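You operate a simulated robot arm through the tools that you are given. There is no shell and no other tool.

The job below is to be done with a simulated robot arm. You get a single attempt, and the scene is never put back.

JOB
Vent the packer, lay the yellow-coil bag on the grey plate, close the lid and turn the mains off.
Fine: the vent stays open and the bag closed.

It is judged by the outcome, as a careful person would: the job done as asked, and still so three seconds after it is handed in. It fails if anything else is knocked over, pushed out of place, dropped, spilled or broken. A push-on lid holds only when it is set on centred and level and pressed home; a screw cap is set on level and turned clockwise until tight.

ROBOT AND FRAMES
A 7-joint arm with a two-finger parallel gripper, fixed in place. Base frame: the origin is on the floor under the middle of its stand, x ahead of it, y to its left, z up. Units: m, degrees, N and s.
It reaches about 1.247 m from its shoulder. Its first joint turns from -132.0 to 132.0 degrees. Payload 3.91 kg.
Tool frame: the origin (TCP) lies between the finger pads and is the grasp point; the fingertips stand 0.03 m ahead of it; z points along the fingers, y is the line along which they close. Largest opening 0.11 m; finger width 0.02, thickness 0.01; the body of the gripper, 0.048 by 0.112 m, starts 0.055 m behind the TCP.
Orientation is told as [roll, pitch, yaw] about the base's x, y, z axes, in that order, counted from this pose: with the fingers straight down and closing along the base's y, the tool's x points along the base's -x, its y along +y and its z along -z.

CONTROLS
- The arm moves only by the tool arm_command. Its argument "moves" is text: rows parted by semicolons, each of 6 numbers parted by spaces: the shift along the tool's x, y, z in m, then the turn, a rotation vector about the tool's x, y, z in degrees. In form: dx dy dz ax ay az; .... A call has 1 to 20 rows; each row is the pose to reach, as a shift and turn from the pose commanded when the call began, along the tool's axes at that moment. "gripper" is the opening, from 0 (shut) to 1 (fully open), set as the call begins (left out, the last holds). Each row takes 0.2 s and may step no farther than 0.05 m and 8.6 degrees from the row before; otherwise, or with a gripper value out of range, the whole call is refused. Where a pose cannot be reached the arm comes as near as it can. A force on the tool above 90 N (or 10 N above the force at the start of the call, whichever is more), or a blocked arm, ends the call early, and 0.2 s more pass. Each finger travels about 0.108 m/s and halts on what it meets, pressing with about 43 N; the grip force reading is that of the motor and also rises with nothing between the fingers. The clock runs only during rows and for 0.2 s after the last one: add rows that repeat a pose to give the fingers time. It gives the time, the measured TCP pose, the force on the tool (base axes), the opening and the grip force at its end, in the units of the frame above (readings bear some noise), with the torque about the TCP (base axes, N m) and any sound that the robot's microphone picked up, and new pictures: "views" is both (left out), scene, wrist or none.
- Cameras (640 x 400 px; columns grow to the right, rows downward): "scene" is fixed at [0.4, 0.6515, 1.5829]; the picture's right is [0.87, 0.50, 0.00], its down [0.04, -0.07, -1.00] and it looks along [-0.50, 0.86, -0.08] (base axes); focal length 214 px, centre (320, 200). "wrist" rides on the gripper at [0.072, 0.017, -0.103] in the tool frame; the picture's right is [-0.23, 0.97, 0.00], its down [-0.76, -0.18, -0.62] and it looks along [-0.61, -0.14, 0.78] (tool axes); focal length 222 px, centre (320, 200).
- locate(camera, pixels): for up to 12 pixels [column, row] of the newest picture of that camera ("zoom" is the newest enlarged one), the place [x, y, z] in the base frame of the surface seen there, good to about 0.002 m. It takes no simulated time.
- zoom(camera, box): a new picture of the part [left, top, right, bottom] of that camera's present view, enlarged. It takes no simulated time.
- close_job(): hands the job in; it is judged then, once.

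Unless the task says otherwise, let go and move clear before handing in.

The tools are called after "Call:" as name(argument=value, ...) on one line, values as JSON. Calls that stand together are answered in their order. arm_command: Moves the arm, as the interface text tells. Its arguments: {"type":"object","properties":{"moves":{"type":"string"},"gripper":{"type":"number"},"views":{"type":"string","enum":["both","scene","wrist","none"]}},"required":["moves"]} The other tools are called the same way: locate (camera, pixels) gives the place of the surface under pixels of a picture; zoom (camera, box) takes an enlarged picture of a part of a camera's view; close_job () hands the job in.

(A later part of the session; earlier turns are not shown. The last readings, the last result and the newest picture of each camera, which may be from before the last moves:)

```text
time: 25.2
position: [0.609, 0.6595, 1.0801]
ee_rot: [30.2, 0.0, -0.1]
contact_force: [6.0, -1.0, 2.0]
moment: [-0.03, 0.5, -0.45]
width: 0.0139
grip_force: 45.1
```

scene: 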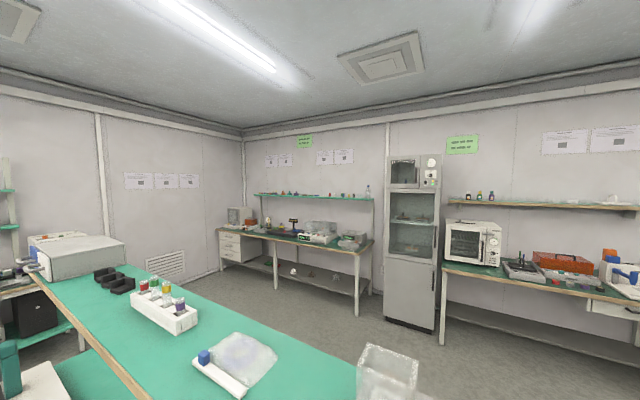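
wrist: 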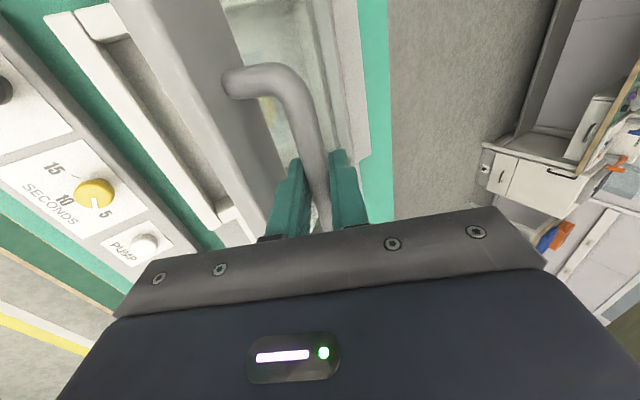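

The forces are small at about 45°. I'll continue to about 70° with the tilt growing to 45°, which keeps the gripper in front of and below the shelf edge.

Call:
arm_command(moves="0 0.0206 -0.0011 -3 0 0; 0 0.0414 -0.0006 -6 0 0; 0 0.0621 0.0019 -9 0 0; 0 0.0824 0.006 -12 0 0; 0 0.1023 0.0121 -15 0 0; 0 0.1023 0.0121 -15 0 0", views="both")

```text
time: 26.6
position: [0.6064, 0.755, 1.119]
ee_rot: [45.0, 0.0, 0.0]
contact_force: [13.5, -0.4, -1.0]
moment: [0.03, 0.42, -0.37]
width: 0.0137
grip_force: 45.0
```

scene: 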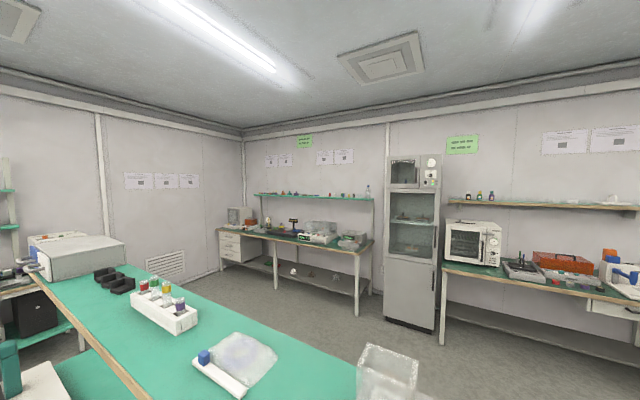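
wrist: 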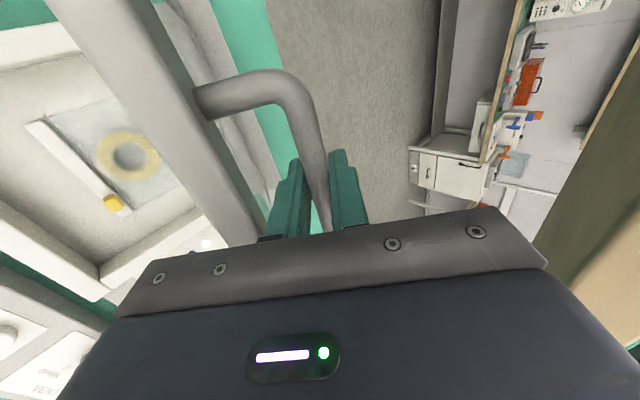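

The lid is at about 70° with no load on the arm, and the open chamber and the yellow-coil bag show at (125, 155). I'll open the fingers slightly so they still cage the bar and see if the lid stays by itself.

Call:
arm_command(moves="0 0 0 0 0 0; 0 0 0 0 0 0; 0 0 0 0 0 0; 0 0 0 0 0 0", views="wrist", gripper=0.3)

Call:
zoom(camera="wrist", box=[180, 60, 420, 230])

```text
time: 27.6
position: [0.6064, 0.7559, 1.1202]
ee_rot: [45.1, 0.0, 0.1]
contact_force: [0.2, 0.0, -0.2]
moment: [-0.01, -0.04, 0.03]
width: 0.0329
grip_force: 0.1
```

wrist: 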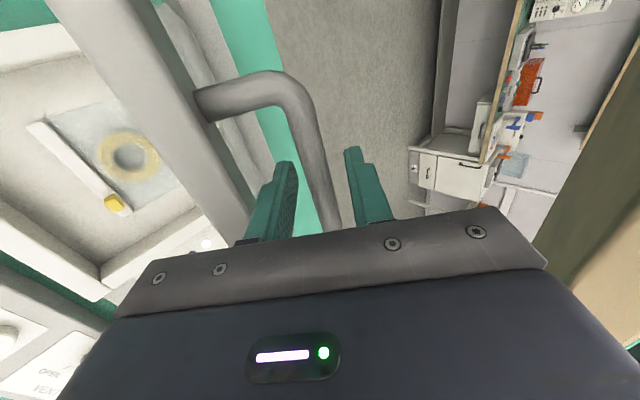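

```text
2.35 times, centred on (300, 145) of wrist
```

zoom: 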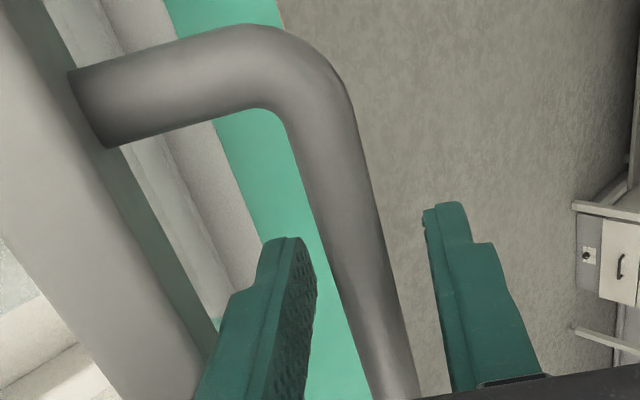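

With zero contact force the lid stays at about 70° by itself. I'll slide the fingers off the bar along their own axis and then look at the open lid.

Call:
arm_command(moves="0 0 -0.03 0 0 0; 0 0 -0.06 0 0 0; 0 0 -0.09 0 0 0; 0 0 -0.13 0 0 0; 0 0 -0.17 0 0 0", views="wrist")

```text
time: 28.8
position: [0.6062, 0.6366, 1.2388]
ee_rot: [45.0, 0.0, 0.0]
contact_force: [-0.3, 0.2, -0.2]
moment: [-0.01, 0.01, 0.02]
width: 0.0326
grip_force: 0.0
```

wrist: 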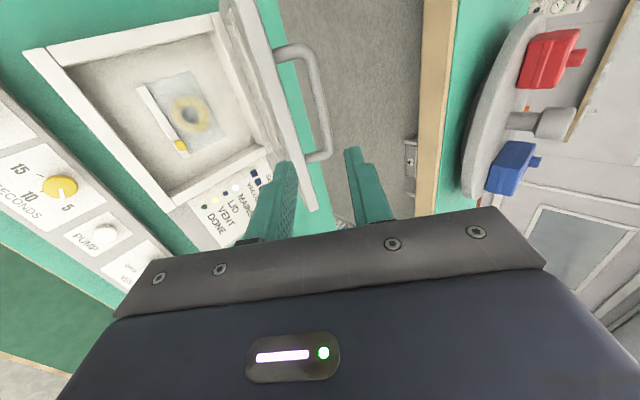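

Call:
zoom(camera="wrist", box=[20, 0, 340, 240])

Call:
locate(camera="wrist", pixels=[[310, 208], [302, 200], [232, 5], [255, 90], [280, 160], [145, 90], [180, 146], [192, 115], [120, 150], [215, 95], [440, 100], [430, 50]])

```text
1.67 times, centred on (180, 120) of wrist
```

zoom: 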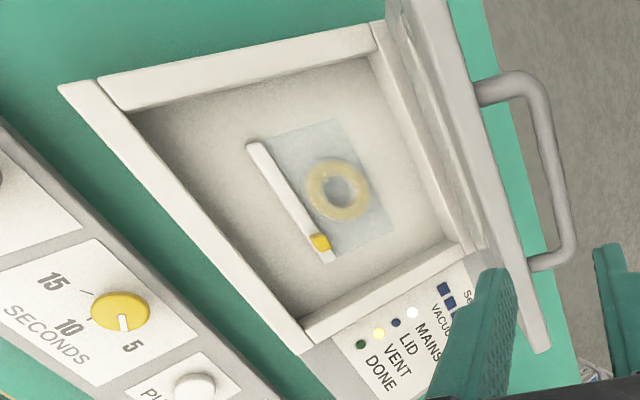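

```text
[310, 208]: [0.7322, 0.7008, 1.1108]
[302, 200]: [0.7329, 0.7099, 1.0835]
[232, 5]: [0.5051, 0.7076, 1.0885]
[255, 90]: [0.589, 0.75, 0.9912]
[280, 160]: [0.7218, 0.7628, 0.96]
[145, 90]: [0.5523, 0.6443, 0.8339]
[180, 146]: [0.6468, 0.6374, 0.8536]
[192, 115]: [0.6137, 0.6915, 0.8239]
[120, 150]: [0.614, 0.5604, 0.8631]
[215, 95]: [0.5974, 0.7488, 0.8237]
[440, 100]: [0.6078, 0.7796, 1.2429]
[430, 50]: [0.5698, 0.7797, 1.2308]
```

The lid sits at about 70°, with its front edge near y 0.70, z 1.11. The bag lies flat on the chamber floor (strip z≈0.834, clip at (180, 146)). A vertical gripper would come close to the lid edge, so I'll push the lid a little further open with closed fingers, first getting into position in front of it.

Call:
arm_command(moves="0 -0.0269 0.0166 -7 0 0; 0 -0.0538 0.0332 -14 0 0; 0 -0.0808 0.0497 -21 0 0; 0 -0.1077 0.0663 -28 0 0; 0 -0.1346 0.0829 -35 0 0; 0 -0.1346 0.0829 -35 0 0", views="wrist", gripper=0)

```text
time: 30.2
position: [0.6073, 0.5986, 1.0883]
ee_rot: [80.1, -0.1, -0.1]
contact_force: [-0.8, -0.9, 0.8]
moment: [-0.07, 0.0, -0.08]
width: 0.0001
grip_force: 37.5
```

wrist: 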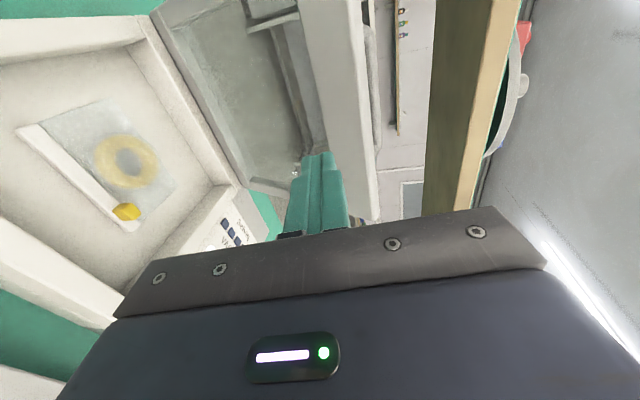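

The fingers now point at the lid frame at (350, 110). I'll locate the frame's inner face to get the gap.

Call:
locate(camera="wrist", pixels=[[320, 100], [340, 100], [360, 100], [345, 150], [370, 180], [310, 60], [300, 130], [318, 155], [400, 60], [470, 100], [490, 60], [455, 40]])

```text
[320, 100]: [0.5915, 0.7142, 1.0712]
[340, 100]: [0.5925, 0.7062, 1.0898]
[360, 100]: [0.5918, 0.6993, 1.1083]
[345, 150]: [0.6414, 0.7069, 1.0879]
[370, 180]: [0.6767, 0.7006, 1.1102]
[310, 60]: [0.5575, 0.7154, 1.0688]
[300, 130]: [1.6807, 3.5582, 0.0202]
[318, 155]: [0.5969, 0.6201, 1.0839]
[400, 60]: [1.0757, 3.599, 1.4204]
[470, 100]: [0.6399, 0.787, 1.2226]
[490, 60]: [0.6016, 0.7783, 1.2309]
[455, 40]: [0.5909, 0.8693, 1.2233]
```

The frame's inner face is at y≈0.708 at fingertip height, so the gap is about 0.08 m. I'll approach and push the lid gently along +y toward roughly 84°, watching the force.

Call:
arm_command(moves="0 0.0061 0.0345 0 0 0; 0 0.0113 0.064 0 0 0; 0 0.0159 0.0784 0 0 0; 0 0.0204 0.0929 0 0 0; 0 0.025 0.1073 0 0 0; 0 0.0287 0.1168 0 0 0; 0 0.0314 0.1265 0 0 0; 0 0.0341 0.1361 0 0 0", views="wrist")

```text
time: 32.1
position: [0.6072, 0.7314, 1.0948]
ee_rot: [79.8, -0.1, 0.3]
contact_force: [-16.8, -118.0, 19.8]
moment: [1.01, -0.07, 0.38]
width: 0.0001
grip_force: 37.6
stopped in row 8: the force on the tool passed its limit at 211 N (the readings are from after the stop); the commanded pose is now the measured one
```

wrist: 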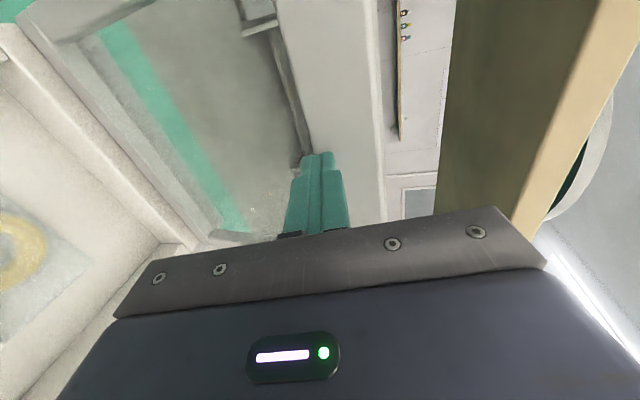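

The lid reached its hard stop (force 118 N). I'll back off at once along -y and check that nothing shifted.

Call:
arm_command(moves="0 -0.002 -0.012 0 0 0; 0 -0.006 -0.035 0 0 0; 0 -0.012 -0.07 0 0 0; 0 -0.02 -0.11 0 0 0", views="wrist")

Call:
zoom(camera="wrist", box=[0, 0, 480, 260])

Call:
locate(camera="wrist", pixels=[[340, 100], [360, 100], [320, 100], [120, 170], [75, 110], [20, 130], [130, 210], [310, 60]])

```text
time: 33.1
position: [0.6068, 0.6218, 1.0908]
ee_rot: [79.7, 0.1, 0.2]
contact_force: [-1.0, 0.7, 0.7]
moment: [-0.03, -0.02, -0.03]
width: 0.0
grip_force: 37.6
```

wrist: 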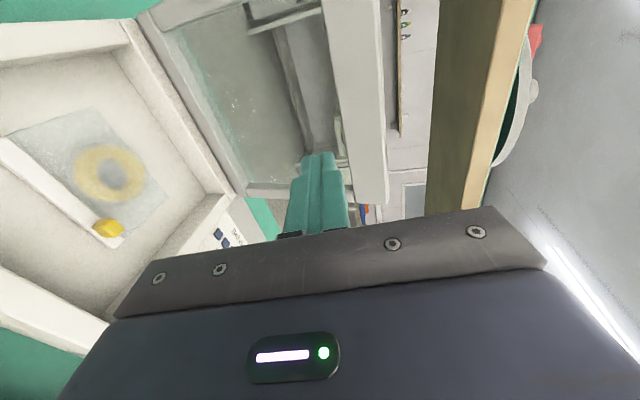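

```text
1.33 times, centred on (240, 130) of wrist
```

zoom: 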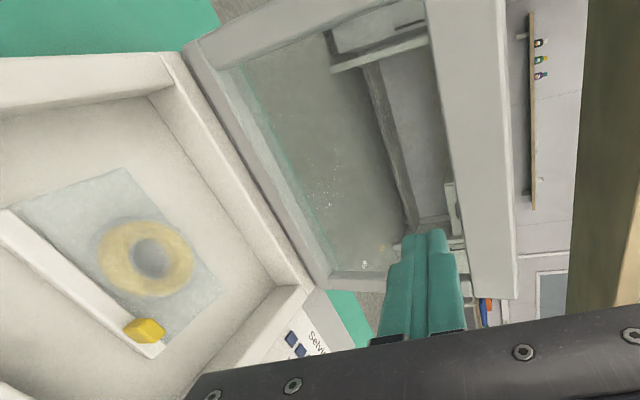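

```text
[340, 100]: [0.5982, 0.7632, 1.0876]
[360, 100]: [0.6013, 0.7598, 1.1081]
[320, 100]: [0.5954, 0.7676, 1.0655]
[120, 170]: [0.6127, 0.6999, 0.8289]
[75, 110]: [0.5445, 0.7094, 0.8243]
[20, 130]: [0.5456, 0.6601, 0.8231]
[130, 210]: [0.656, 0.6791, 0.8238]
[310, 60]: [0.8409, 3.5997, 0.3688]
```

The lid rests at about 80°, with its inner face at y≈0.76, and it stays put; nothing else appears disturbed. I'll bring the gripper upright again and view the bag from above.

Call:
arm_command(moves="0.0057 0 0 8 0 0; 0.0114 0 0 16 0 0; 0.0171 0 0 24 0 0; 0.0228 0 0 32 0 0; 0.0285 0 0 40 0 0; 0.0342 0 0 48 0 0; 0.0399 0 0 56 0 0; 0.0456 0 0 64 0 0; 0.0513 0 0 72 0 0; 0.057 0 0 79.7 0 0; 0.057 0 0 79.7 0 0", views="wrist", gripper=0.5)

Call:
zoom(camera="wrist", box=[230, 20, 450, 180])

```text
time: 35.5
position: [0.5504, 0.623, 1.0921]
ee_rot: [-0.1, 0.0, 0.1]
contact_force: [0.7, 0.2, -0.1]
moment: [0.01, 0.01, 0.03]
width: 0.0552
grip_force: 0.0
```

wrist: 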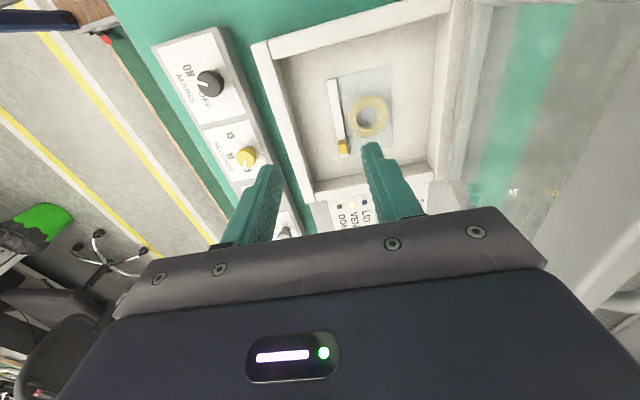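

```text
2.50 times, centred on (340, 100) of wrist
```

zoom: 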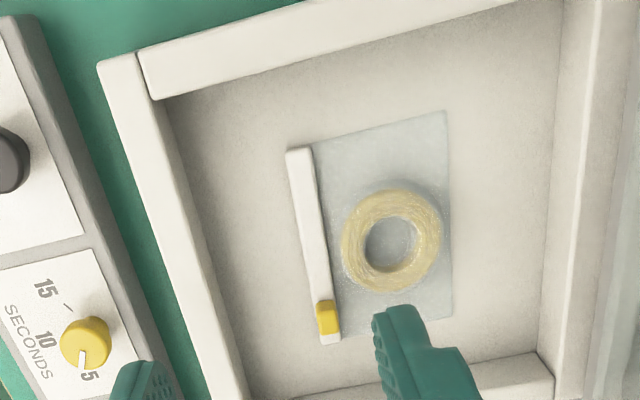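

The bag lies clear in the chamber: strip from zoom (298, 155) to (330, 340), yellow clip at (328, 317). I'll locate these points for the grasp.

Call:
locate(camera="zoom", pixels=[[298, 153], [292, 200], [318, 200], [306, 230], [322, 280], [328, 317], [330, 340], [375, 130], [444, 115], [450, 312], [390, 205], [240, 200]])

Call:
zoom(camera="wrist", box=[310, 65, 410, 165])

```text
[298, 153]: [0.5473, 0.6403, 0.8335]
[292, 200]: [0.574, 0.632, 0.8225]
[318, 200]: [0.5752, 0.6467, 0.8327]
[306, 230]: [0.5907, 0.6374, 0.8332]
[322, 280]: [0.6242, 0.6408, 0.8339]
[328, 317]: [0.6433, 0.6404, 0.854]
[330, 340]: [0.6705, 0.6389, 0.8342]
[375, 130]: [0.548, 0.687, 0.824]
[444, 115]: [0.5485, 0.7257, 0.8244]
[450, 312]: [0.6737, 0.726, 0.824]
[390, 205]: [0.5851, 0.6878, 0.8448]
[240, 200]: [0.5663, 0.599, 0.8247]
```

```text
4.00 times, centred on (360, 115) of wrist
```

zoom: 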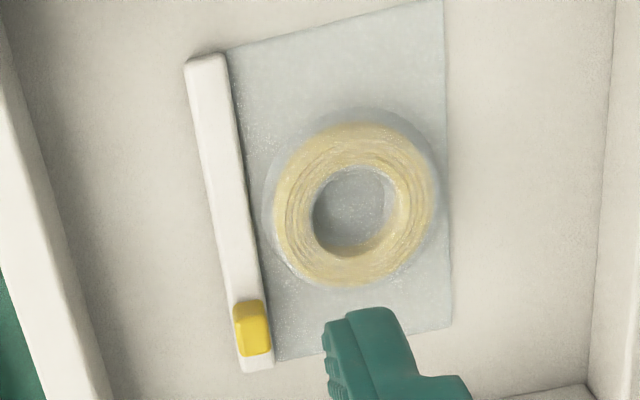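

The strip is 0.128 m long (x 0.545–0.673) and about 0.014 m wide, centred at y≈0.640, with its top at z 0.8335 and the chamber floor at 0.8225. I'll check how close the coil is to the strip, to choose a grip spot away from the clip.

Call:
locate(camera="zoom", pixels=[[268, 200], [275, 170], [285, 250], [300, 140], [440, 190], [350, 118], [345, 285], [250, 300], [235, 240], [212, 180], [232, 180], [205, 58]])

```text
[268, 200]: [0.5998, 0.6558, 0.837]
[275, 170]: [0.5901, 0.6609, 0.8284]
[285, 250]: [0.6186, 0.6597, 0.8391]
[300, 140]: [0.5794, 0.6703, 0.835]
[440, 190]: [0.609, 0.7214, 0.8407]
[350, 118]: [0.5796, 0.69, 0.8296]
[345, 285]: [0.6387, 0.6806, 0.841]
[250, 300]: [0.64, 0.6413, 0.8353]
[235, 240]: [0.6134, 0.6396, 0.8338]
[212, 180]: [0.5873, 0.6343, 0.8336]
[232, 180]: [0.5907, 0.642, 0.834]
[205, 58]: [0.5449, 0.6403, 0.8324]
```

At the strip's middle the coil leaves only about 9 mm beside it, less than a finger's thickness. I'll grip the strip near its -x end (x≈0.562), clear of both coil and clip, and descend above that spot first.

Call:
arm_command(moves="-0.003 0.004 0.043 0 0 0; -0.006 0.008 0.086 0 0 0; -0.009 0.013 0.129 0 0 0; -0.0116 0.017 0.172 0 0 0; -0.0116 0.017 0.172 0 0 0", views="wrist", gripper=0.4)

Call:
zoom(camera="wrist", box=[230, 40, 430, 200])

```text
time: 36.7
position: [0.5624, 0.6424, 0.9202]
ee_rot: [0.1, 0.0, 0.2]
contact_force: [-0.5, -0.4, -0.2]
moment: [-0.01, 0.0, 0.0]
width: 0.0443
grip_force: 0.1
```

wrist: 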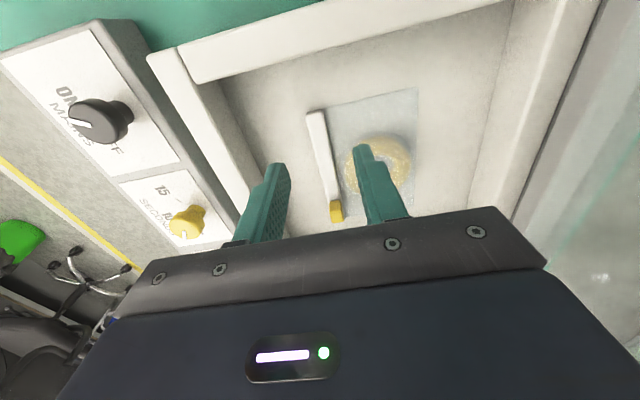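

```text
2.50 times, centred on (330, 120) of wrist
```

zoom: 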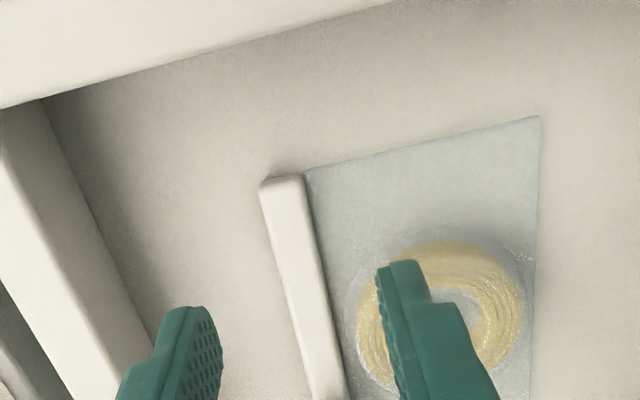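

Call:
locate(camera="zoom", pixels=[[283, 185], [270, 215], [300, 210], [290, 245], [310, 290], [335, 395], [350, 200], [230, 200], [325, 330], [370, 280]])

```text
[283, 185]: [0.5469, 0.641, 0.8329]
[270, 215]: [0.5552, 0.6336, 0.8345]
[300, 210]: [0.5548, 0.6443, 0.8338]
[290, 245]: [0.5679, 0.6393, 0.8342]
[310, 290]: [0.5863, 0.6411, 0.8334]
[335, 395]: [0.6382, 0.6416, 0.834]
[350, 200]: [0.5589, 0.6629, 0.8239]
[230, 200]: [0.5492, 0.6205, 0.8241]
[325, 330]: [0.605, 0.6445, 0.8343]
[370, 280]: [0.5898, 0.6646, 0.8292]
```

Strip centre is y≈0.640 with the floor at z≈0.824. I'll descend to TCP z≈0.857, putting the fingertips about 3 mm above the floor, and check for contact before closing.

Call:
arm_command(moves="0 -0.002 0.025 0 0 0; 0 -0.002 0.045 0 0 0; 0 -0.002 0.056 0 0 0; 0 -0.002 0.0632 0 0 0; 0 -0.002 0.0632 0 0 0", views="wrist")

Call:
zoom(camera="wrist", box=[230, 80, 430, 220])

```text
time: 37.6
position: [0.5631, 0.6453, 0.8762]
ee_rot: [1.0, -0.5, 0.2]
contact_force: [1.3, 0.5, 23.0]
moment: [0.57, 0.0, -0.1]
width: 0.0443
grip_force: 0.1
stopped in row 4: the force on the tool passed its limit at 102 N (the readings are from after the stop); the commanded pose is now the measured one
```

wrist: 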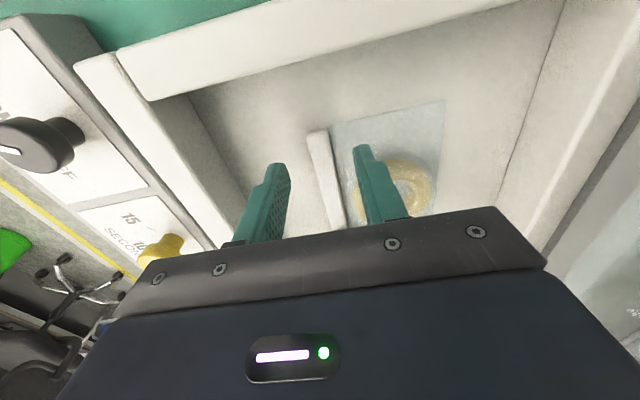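

```text
2.86 times, centred on (330, 150) of wrist
```

zoom: 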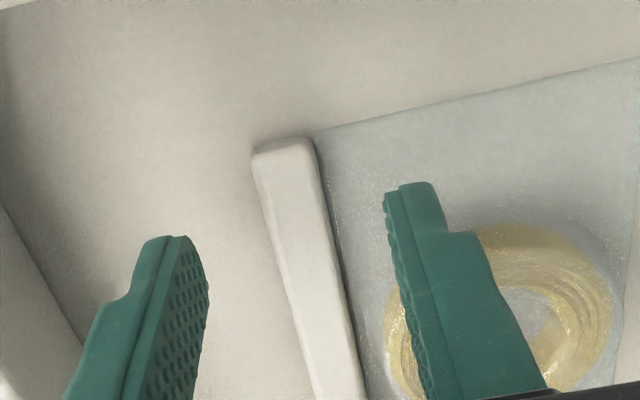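

The fingers met something at tip height z≈0.846, and the moment puts the contact under the +y finger, so the pouch is stiff at coil height there. I'll lift off and check the bag hasn't moved.

Call:
arm_command(moves="0 0 -0.02 -1 -0.5 0; 0 -0.003 -0.05 -1 -0.5 0; 0 -0.003 -0.09 -1 -0.5 0; 0 -0.003 -0.13 -1 -0.5 0; 0 -0.003 -0.13 -1 -0.5 0", views="wrist", gripper=1)

Call:
zoom(camera="wrist", box=[260, 60, 420, 180])

```text
time: 38.8
position: [0.5616, 0.6388, 1.0036]
ee_rot: [1.8, -0.8, 0.2]
contact_force: [0.3, 0.3, -0.9]
moment: [-0.01, 0.01, 0.01]
width: 0.1099
grip_force: 0.3
```

wrist: 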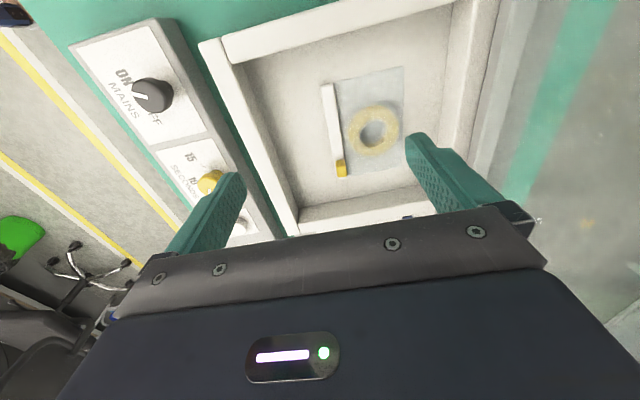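

```text
3.33 times, centred on (340, 120) of wrist
```

zoom: 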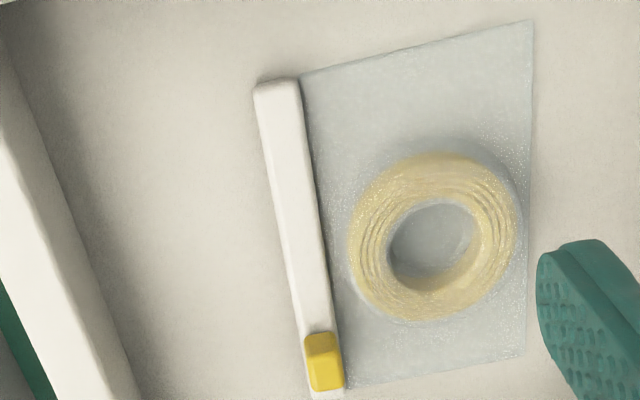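

The bag is intact and appears unmoved. I'll locate its edges again to plan a grip across the whole bag from strip front to rear edge.

Call:
locate(camera="zoom", pixels=[[277, 85], [262, 110], [285, 180], [310, 290], [324, 360], [330, 395], [345, 250], [518, 220], [532, 30], [525, 350], [432, 165], [435, 318]])

```text
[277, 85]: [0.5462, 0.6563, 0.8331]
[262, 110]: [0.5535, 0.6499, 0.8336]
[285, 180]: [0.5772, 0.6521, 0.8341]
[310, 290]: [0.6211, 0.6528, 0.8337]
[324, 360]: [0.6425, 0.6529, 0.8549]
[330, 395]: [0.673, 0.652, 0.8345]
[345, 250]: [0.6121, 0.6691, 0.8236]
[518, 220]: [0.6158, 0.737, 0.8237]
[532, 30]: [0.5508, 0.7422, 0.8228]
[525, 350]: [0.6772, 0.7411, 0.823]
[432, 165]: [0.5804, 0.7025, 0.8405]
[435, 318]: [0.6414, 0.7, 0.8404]
```

The strip now reads y≈0.652, about 12 mm further +y than before. I'll check fixed references (the knobs and chamber walls) to tell a measuring offset from a real shift.

Call:
locate(camera="wrist", pixels=[[152, 92], [209, 182], [225, 100], [245, 100], [300, 215], [440, 100], [455, 100], [270, 60], [213, 45], [290, 160]])

Call:
zoom(camera="wrist", box=[40, 0, 520, 240])

```text
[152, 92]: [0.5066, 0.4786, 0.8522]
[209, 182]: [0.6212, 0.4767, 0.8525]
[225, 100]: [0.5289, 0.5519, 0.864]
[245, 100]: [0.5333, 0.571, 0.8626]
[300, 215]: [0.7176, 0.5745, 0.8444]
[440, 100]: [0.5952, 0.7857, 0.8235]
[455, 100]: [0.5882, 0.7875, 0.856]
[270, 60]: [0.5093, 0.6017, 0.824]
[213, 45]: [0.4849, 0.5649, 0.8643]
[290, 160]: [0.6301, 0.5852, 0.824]
```

```text
1.33 times, centred on (280, 120) of wrist
```

zoom: 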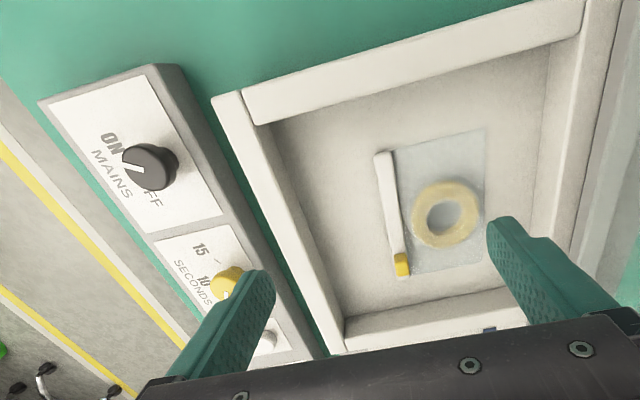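

The knobs read the same as before, so the bag really did slide about 12 mm toward +y inside the chamber. Its rear edge is now at y≈0.742. I'll hook closed, tilted fingers behind it and draw it gently forward, so a vertical grip stays clear of lid and shelf; first I'll get into the tilted pose above it.

Call:
arm_command(moves="-0.0116 0.0107 0.0027 -5.8 0.2 0.05; -0.0232 0.0215 0.0055 -11.6 0.4 0.1; -0.0348 0.0322 0.0082 -17.4 0.6 0.15; -0.0464 0.0429 0.011 -23.2 0.8 0.2; -0.0464 0.0429 0.011 -23.2 0.8 0.2", views="wrist", gripper=0)

Call:
zoom(camera="wrist", box=[160, 40, 420, 220])

```text
time: 40.0
position: [0.6092, 0.6817, 0.9937]
ee_rot: [25.0, 0.1, 0.2]
contact_force: [0.4, 0.2, -0.2]
moment: [0.02, 0.02, -0.03]
width: 0.0
grip_force: 37.7
```

wrist: 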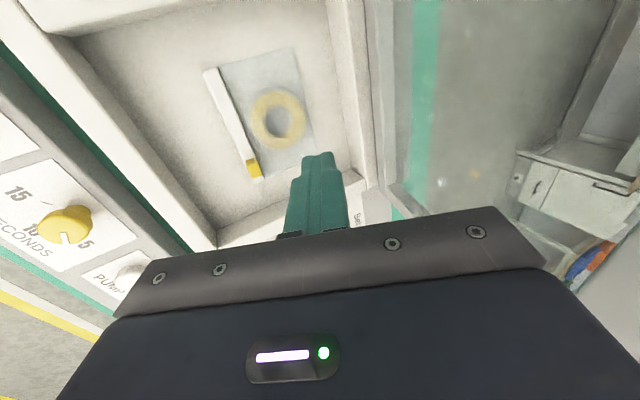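

```text
2.22 times, centred on (290, 130) of wrist
```

zoom: 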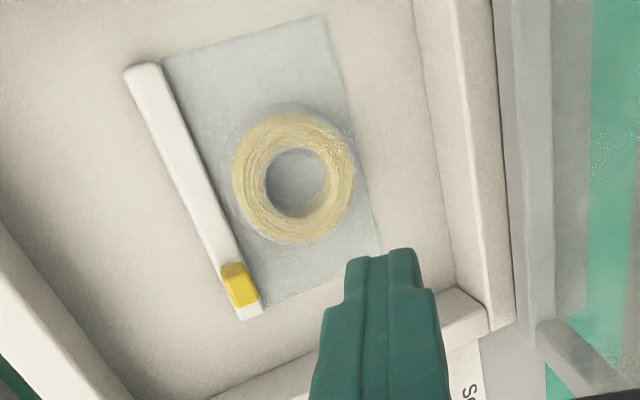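

Call:
locate(camera="zoom", pixels=[[145, 68], [135, 85], [185, 165], [215, 235], [240, 285], [250, 312], [322, 18], [345, 100], [378, 245], [235, 185], [352, 185], [440, 230]])

```text
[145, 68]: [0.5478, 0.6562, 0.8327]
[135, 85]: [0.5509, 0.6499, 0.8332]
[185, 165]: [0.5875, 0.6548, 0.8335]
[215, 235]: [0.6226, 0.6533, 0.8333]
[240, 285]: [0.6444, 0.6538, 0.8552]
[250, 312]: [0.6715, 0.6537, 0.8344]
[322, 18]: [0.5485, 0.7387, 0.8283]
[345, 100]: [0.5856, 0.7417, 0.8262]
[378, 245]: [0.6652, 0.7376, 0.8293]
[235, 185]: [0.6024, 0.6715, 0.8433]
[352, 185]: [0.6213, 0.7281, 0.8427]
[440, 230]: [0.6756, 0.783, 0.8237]
```

The bag's rear edge at y≈0.741 stands about 5 mm proud of the floor (z≈0.828). I'll go down along the finger axis behind that edge to TCP (0.745, 0.857), stopping short of the floor.

Call:
arm_command(moves="0 0 0.04 0 0 0; 0 0 0.08 0 0 0; 0 0 0.11 0 0 0; 0 0 0.13 0 0 0; 0 0 0.142 0 0 0; 0 0 0.15 0 0 0; 0 0 0.15 0 0 0", views="wrist")

Call:
zoom(camera="wrist", box=[160, 60, 420, 240])

```text
time: 41.6
position: [0.6094, 0.7449, 0.8581]
ee_rot: [25.0, 0.1, 0.2]
contact_force: [0.0, -0.4, -0.5]
moment: [0.01, 0.02, 0.01]
width: 0.0003
grip_force: 37.6
```

wrist: 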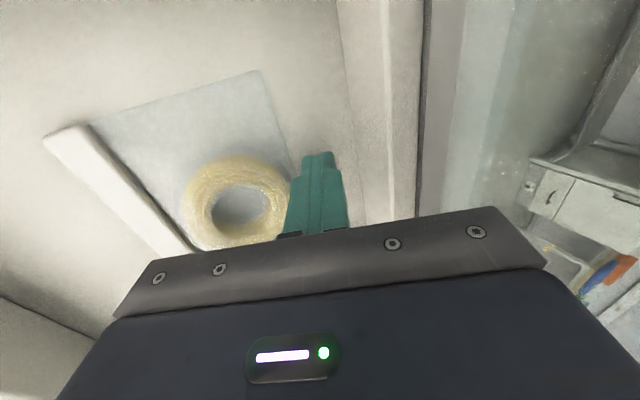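

```text
2.22 times, centred on (290, 150) of wrist
```

zoom: 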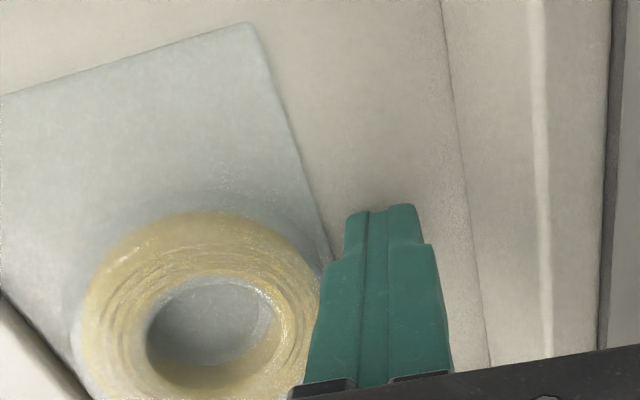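

The fingers are behind the bag's rear edge with no contact. I'll draw the bag slowly about 28 mm toward -y.

Call:
arm_command(moves="0 -0.0077 -0.0025 0 0 0; 0 -0.014 -0.0054 0 0 0; 0 -0.0203 -0.0084 0 0 0; 0 -0.0267 -0.0114 0 0 0; 0 -0.0326 -0.0141 0 0 0; 0 -0.0326 -0.0141 0 0 0", views="wrist")

Call:
zoom(camera="wrist", box=[0, 60, 420, 260])

```text
time: 43.0
position: [0.608, 0.7094, 0.8563]
ee_rot: [25.0, 0.0, 0.2]
contact_force: [0.0, -1.2, 0.3]
moment: [-0.02, 0.01, 0.03]
width: 0.0
grip_force: 37.9
```

wrist: 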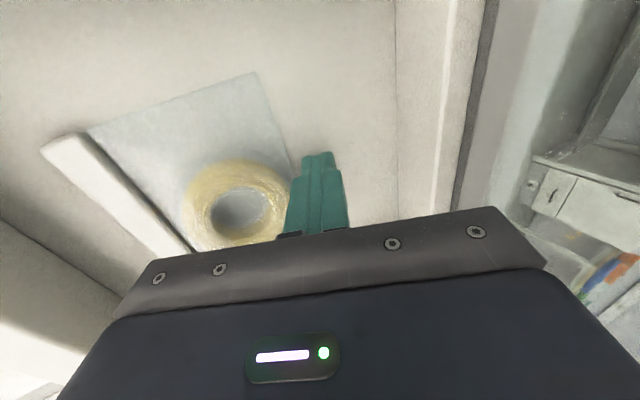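

```text
1.52 times, centred on (210, 160) of wrist
```

zoom: 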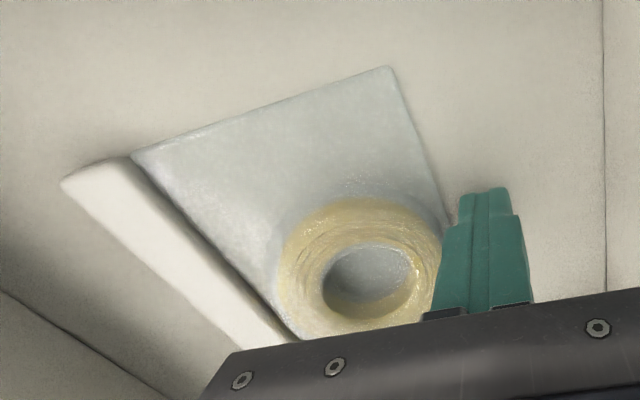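

The bag came along with almost no force. I'll ease the fingers off its rear edge, withdraw along their axis, and return to vertical with full opening above the bag's centre.

Call:
arm_command(moves="0 0.004 0.001 0 0 0; 0 0.004 -0.03 0 0 0; 0 0.004 -0.07 0 0 0; 0 0.004 -0.11 0 0 0", views="wrist")

Call:
zoom(camera="wrist", box=[120, 20, 420, 220])

```text
time: 44.0
position: [0.6059, 0.6671, 0.9579]
ee_rot: [24.9, 0.1, 0.3]
contact_force: [-0.5, 0.4, -0.2]
moment: [0.03, 0.01, -0.01]
width: 0.0001
grip_force: 37.1
```

wrist: 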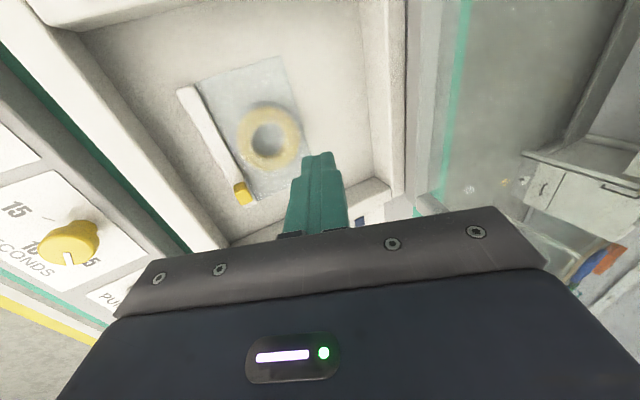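

```text
2.00 times, centred on (270, 120) of wrist
```

zoom: 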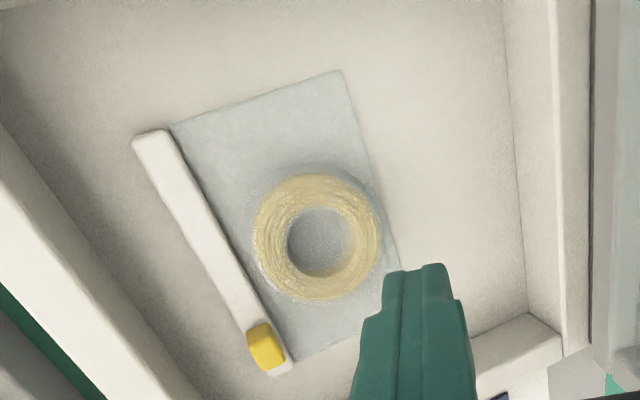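

Call:
locate(camera="zoom", pixels=[[150, 135], [140, 155], [190, 230], [230, 300], [263, 345], [282, 368], [342, 75], [370, 170], [396, 258], [255, 240], [380, 230], [75, 200]])

```text
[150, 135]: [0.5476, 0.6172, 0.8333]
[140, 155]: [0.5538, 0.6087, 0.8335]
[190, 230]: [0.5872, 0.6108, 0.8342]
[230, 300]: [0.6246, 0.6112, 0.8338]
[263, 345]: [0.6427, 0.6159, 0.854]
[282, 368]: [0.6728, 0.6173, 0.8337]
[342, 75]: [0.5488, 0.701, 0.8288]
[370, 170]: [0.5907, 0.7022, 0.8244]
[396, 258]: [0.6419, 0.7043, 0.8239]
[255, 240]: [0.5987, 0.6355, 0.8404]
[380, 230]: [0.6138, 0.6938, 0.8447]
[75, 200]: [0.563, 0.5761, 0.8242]
```

The bag moved forward: strip front y≈0.608, rear edge y≈0.702, so its centre is at y≈0.655, x≈0.610. I'll set the gripper vertical above that point with the fingers fully open.

Call:
arm_command(moves="-0.0007 -0.0057 0.005 6.2 0 0; -0.0015 -0.0114 0.0101 12.4 0 0.1; -0.0022 -0.0171 0.0151 18.6 0 0.2; -0.003 -0.0228 0.0202 24.9 0 0.3; -0.003 -0.0228 0.0202 24.9 0 0.3; -0.003 -0.0228 0.0202 24.9 0 0.3", views="wrist", gripper=1)

Call:
zoom(camera="wrist", box=[200, 40, 460, 200])

```text
time: 45.4
position: [0.6114, 0.6553, 0.9297]
ee_rot: [0.0, 0.0, -0.1]
contact_force: [0.3, -0.5, 0.0]
moment: [0.0, 0.03, -0.05]
width: 0.1101
grip_force: 0.1
```

wrist: 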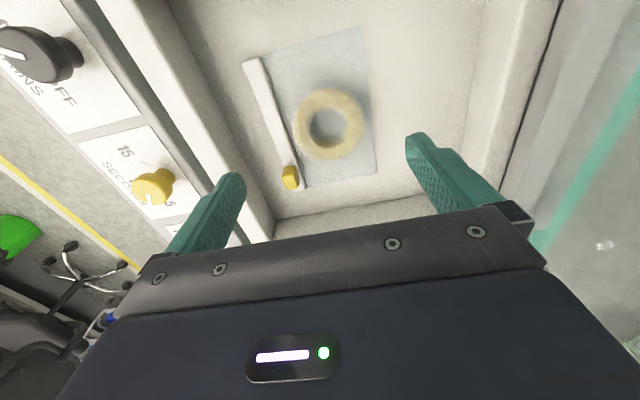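

```text
2.46 times, centred on (330, 120) of wrist
```

zoom: 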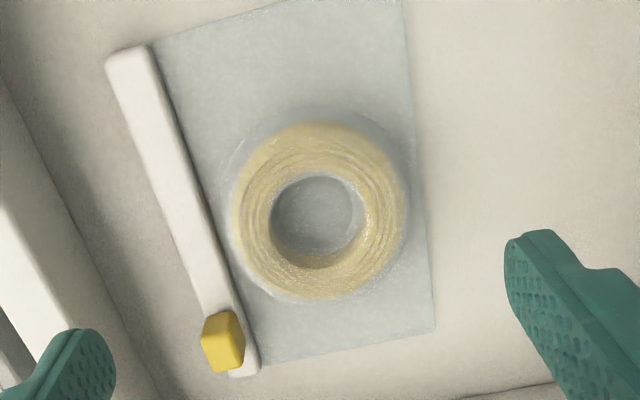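

Call:
locate(camera="zoom", pixels=[[130, 55], [115, 80], [150, 150], [185, 165], [225, 340], [245, 370], [330, 200], [400, 10], [415, 130], [430, 320], [235, 210], [405, 210]])

```text
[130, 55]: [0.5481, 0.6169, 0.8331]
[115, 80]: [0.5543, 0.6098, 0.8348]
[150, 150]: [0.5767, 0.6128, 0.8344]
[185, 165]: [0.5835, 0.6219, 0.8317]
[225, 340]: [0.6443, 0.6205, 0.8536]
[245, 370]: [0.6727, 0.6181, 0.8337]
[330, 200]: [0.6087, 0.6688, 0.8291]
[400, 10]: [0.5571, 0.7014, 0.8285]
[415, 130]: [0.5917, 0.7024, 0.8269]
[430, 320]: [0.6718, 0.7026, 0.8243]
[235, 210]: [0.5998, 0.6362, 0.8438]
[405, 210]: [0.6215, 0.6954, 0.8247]
```

The bag is centred between the fingers (strip front 0.610, rear edge 0.7025, TCP y 0.655). I'll descend to put the fingertips about 2 mm above the chamber floor, watching for contact.

Call:
arm_command(moves="0.001 0.0005 0.025 0 0 0; 0.001 0.0005 0.045 0 0 0; 0.001 0.0005 0.058 0 0 0; 0.001 0.0005 0.067 0 0 0; 0.001 0.0005 0.074 0 0 0; 0.001 0.0005 0.074 0 0 0", views="wrist")

Call:
zoom(camera="wrist", box=[160, 80, 500, 240])

```text
time: 46.8
position: [0.6106, 0.6572, 0.857]
ee_rot: [0.0, 0.0, -0.1]
contact_force: [0.2, -0.3, 0.4]
moment: [0.0, 0.02, 0.01]
width: 0.1098
grip_force: 0.1
```

wrist: 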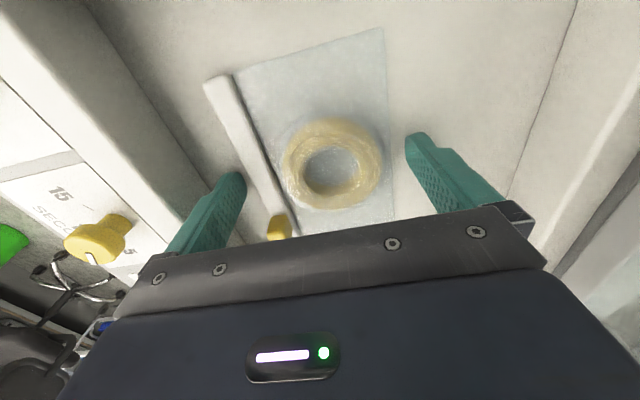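

```text
1.88 times, centred on (330, 160) of wrist
```

zoom: 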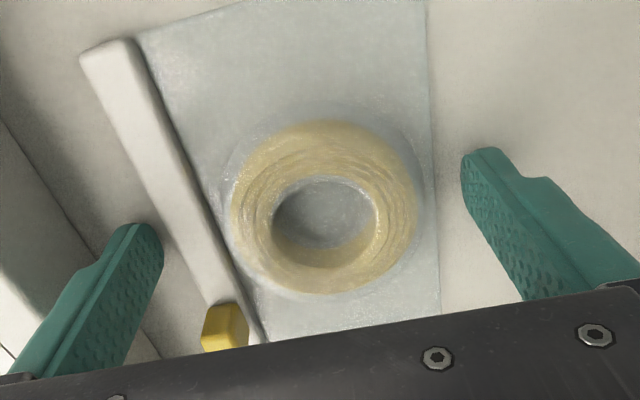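

The fingers straddle the bag with no contact at z 0.857. I'll lower 1.5 mm more and close on the bag.

Call:
arm_command(moves="0 0 0.0015 0 0 0; 0 0 0.0015 0 0 0; 0 0 0.0015 0 0 0; 0 0 0.0015 0 0 0", views="wrist", gripper=0.6)

Call:
zoom(camera="wrist", box=[160, 80, 500, 240])

```text
time: 47.8
position: [0.6101, 0.6572, 0.8576]
ee_rot: [0.1, -0.1, -0.2]
contact_force: [-1.1, 1.5, 18.5]
moment: [-0.58, 0.26, 0.07]
width: 0.0938
grip_force: 43.0
```

wrist: 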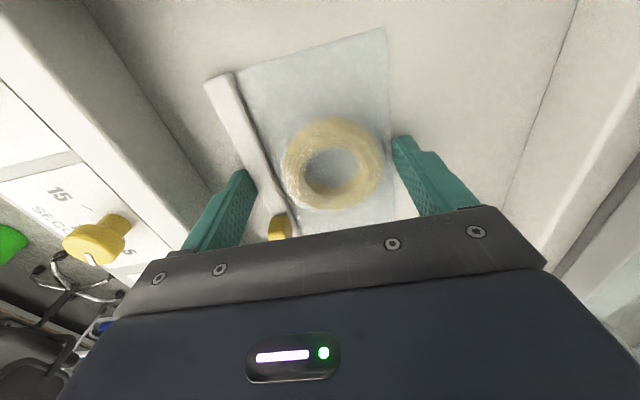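

```text
1.88 times, centred on (330, 160) of wrist
```

zoom: 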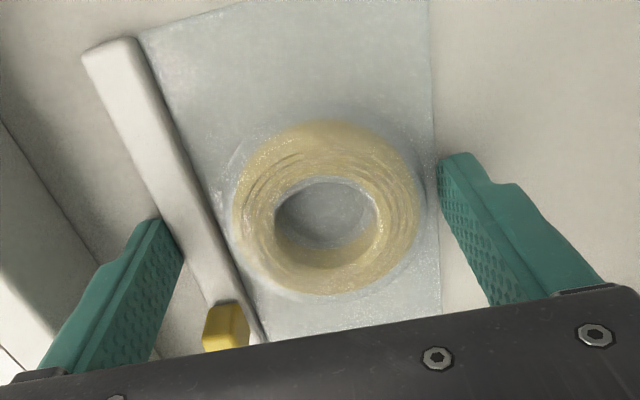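

The bag is held across its width (0.0938 m, 43 N). I'll lift a little, slowly, and see whether it comes up level.

Call:
arm_command(moves="0 0 -0.004 0 0 0; 0 0 -0.009 0 0 0; 0 0 -0.016 0 0 0; 0 0 -0.025 0 0 0; 0 0 -0.025 0 0 0", views="wrist", gripper=0.5)

Call:
zoom(camera="wrist", box=[160, 60, 500, 240])

```text
time: 49.0
position: [0.6107, 0.6557, 0.8801]
ee_rot: [0.0, 0.1, -0.1]
contact_force: [-0.5, 0.7, 0.0]
moment: [-0.01, -0.01, -0.02]
width: 0.0548
grip_force: 0.0
```

wrist: 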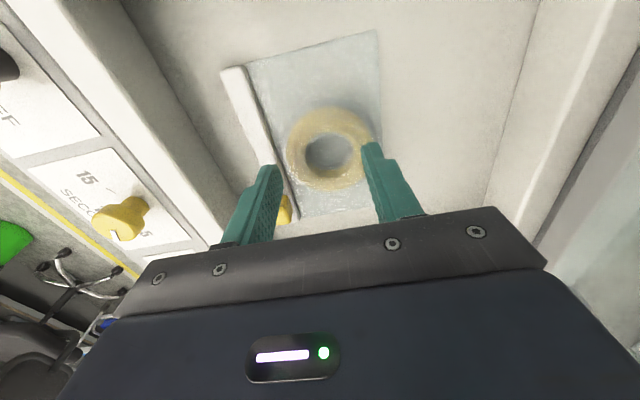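

```text
1.88 times, centred on (330, 150) of wrist
```

zoom: 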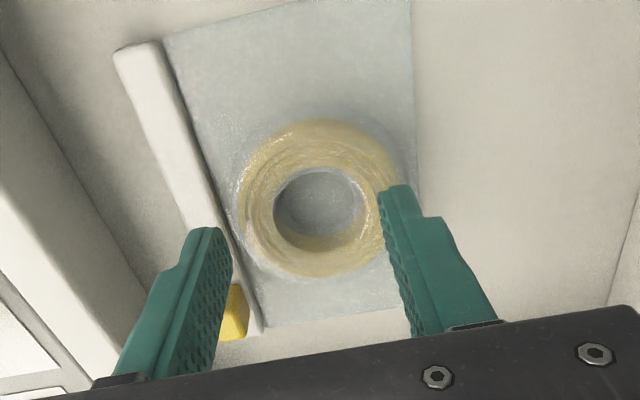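

The grip slipped off upward: width is now 0.055 with the bag still flat on the floor, so my pads only had its rounded upper edges. I'll measure the bag's profile before choosing a better grip.

Call:
locate(camera="zoom", pixels=[[185, 60], [220, 52], [260, 44], [300, 34], [340, 24], [380, 14], [400, 8], [408, 100], [412, 140], [416, 190], [405, 240], [425, 150]])

Call:
zoom(camera="wrist", box=[210, 40, 310, 110])

Call:
zoom(camera="wrist", box=[320, 20, 420, 100])

```text
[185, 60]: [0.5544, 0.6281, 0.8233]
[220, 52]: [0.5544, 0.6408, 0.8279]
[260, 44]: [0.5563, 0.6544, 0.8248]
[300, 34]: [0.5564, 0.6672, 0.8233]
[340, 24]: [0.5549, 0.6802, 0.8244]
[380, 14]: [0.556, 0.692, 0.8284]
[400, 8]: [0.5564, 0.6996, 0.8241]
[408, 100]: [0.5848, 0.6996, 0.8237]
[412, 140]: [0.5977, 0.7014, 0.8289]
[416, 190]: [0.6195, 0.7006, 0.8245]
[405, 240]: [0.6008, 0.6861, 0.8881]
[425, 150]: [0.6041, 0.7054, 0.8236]
```

```text
5.71 times, centred on (260, 75) of wrist
```

zoom: 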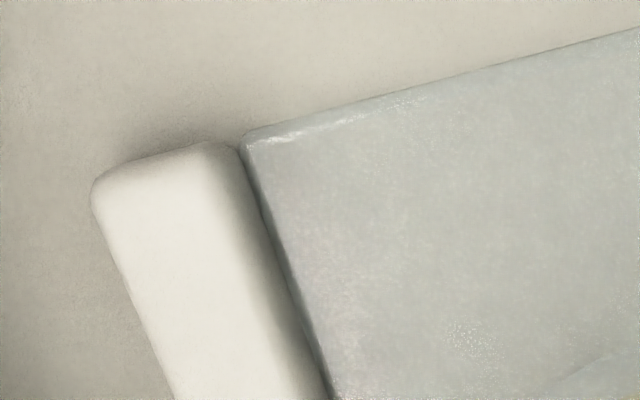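

```text
5.00 times, centred on (370, 60) of wrist
```

zoom: 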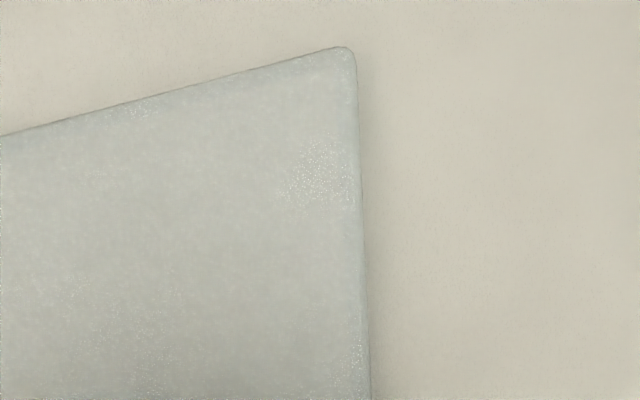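

The film is a ~5 mm slab with rounded edges, while the coil stands up to z≈0.846 around (0.610, 0.666). It's the better hold: I'll rise, turn the gripper 90° so the fingers close along x around the coil (clear of strip and clip), and open fully.

Call:
arm_command(moves="0 0 -0.03 0 0 0; 0 0.001 -0.06 0 0 -7.5; 0 0.002 -0.08 0 0 -15; 0 0.003 -0.08 0 0 -22.5; 0 0.004 -0.08 0 0 -30; 0 0.005 -0.08 0 0 -37.5; 0 0.006 -0.08 0 0 -45; 0 0.007 -0.08 0 0 -52.5; 0 0.008 -0.08 0 0 -60; 0 0.009 -0.08 0 0 -67.5; 0 0.01 -0.08 0 0 -75; 0 0.0105 -0.08 0 0 -82.5; 0 0.0105 -0.08 0 0 -90; 0 0.0105 -0.08 0 0 -90", views="wrist", gripper=1)

Call:
zoom(camera="wrist", box=[180, 20, 480, 220])

```text
time: 52.0
position: [0.6106, 0.6658, 0.9614]
ee_rot: [0.2, -0.1, 90.0]
contact_force: [-0.1, 1.0, 0.0]
moment: [-0.01, -0.01, 0.0]
width: 0.11
grip_force: 0.1
```

wrist: 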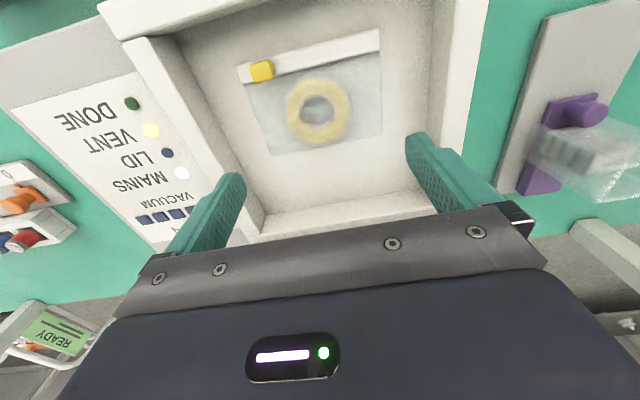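

```text
2.00 times, centred on (330, 120) of wrist
```

zoom: 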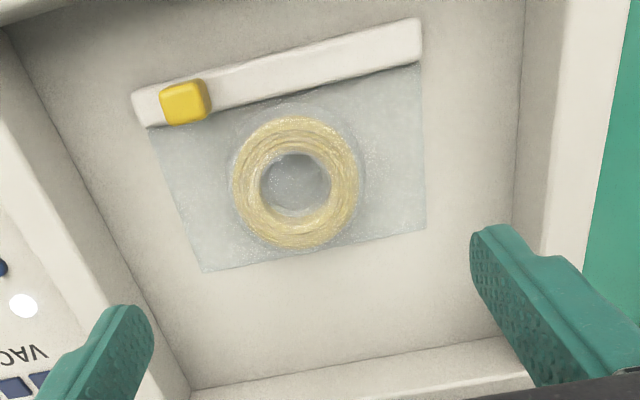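

Call:
locate(camera="zoom", pixels=[[295, 120], [295, 245], [235, 185], [355, 180], [275, 130], [315, 240], [245, 150], [350, 215], [185, 100], [145, 105], [415, 40], [420, 225]])

```text
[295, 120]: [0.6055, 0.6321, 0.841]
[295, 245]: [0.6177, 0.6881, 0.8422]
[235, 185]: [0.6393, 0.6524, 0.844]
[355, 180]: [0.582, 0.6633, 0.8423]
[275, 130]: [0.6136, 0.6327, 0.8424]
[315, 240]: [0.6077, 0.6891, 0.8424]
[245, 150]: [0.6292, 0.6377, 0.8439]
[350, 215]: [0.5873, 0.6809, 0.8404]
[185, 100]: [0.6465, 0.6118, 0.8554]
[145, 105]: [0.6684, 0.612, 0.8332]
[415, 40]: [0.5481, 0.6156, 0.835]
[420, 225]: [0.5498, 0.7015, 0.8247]
```

The coil's centre reads (0.6105, 0.660), radius about 0.03. I'll descend in slow steps with fingers wide open, first to TCP z≈0.872, to test whether anything stands in the way beside the coil.

Call:
arm_command(moves="0.005 0 0.03 0 0 0; 0.005 0 0.055 0 0 0; 0.005 0 0.072 0 0 0; 0.005 0 0.081 0 0 0; 0.005 0 0.086 0 0 0; 0.005 0 0.09 0 0 0; 0.005 0 0.09 0 0 0", views="wrist")

Call:
zoom(camera="wrist", box=[180, 40, 480, 220])

```text
time: 53.6
position: [0.6092, 0.6612, 0.8756]
ee_rot: [-0.2, -0.5, 89.9]
contact_force: [-0.9, -11.3, 77.9]
moment: [-0.61, 1.96, 0.19]
width: 0.1096
grip_force: 0.1
```

wrist: 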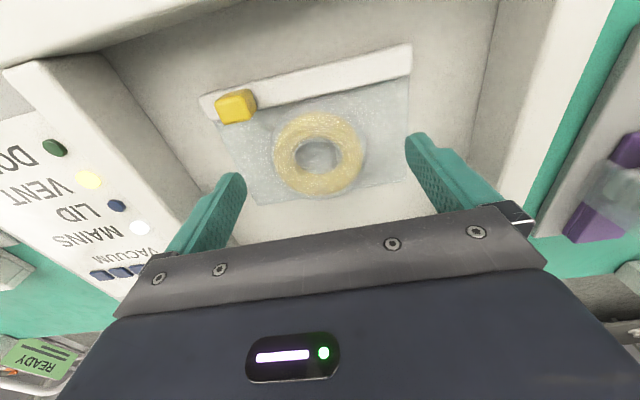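

```text
2.13 times, centred on (330, 130) of wrist
```

zoom: 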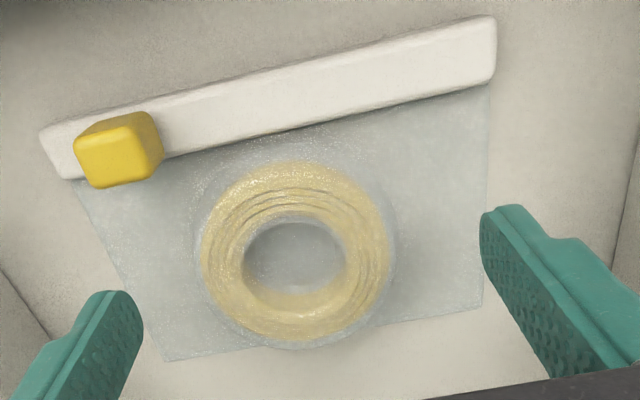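

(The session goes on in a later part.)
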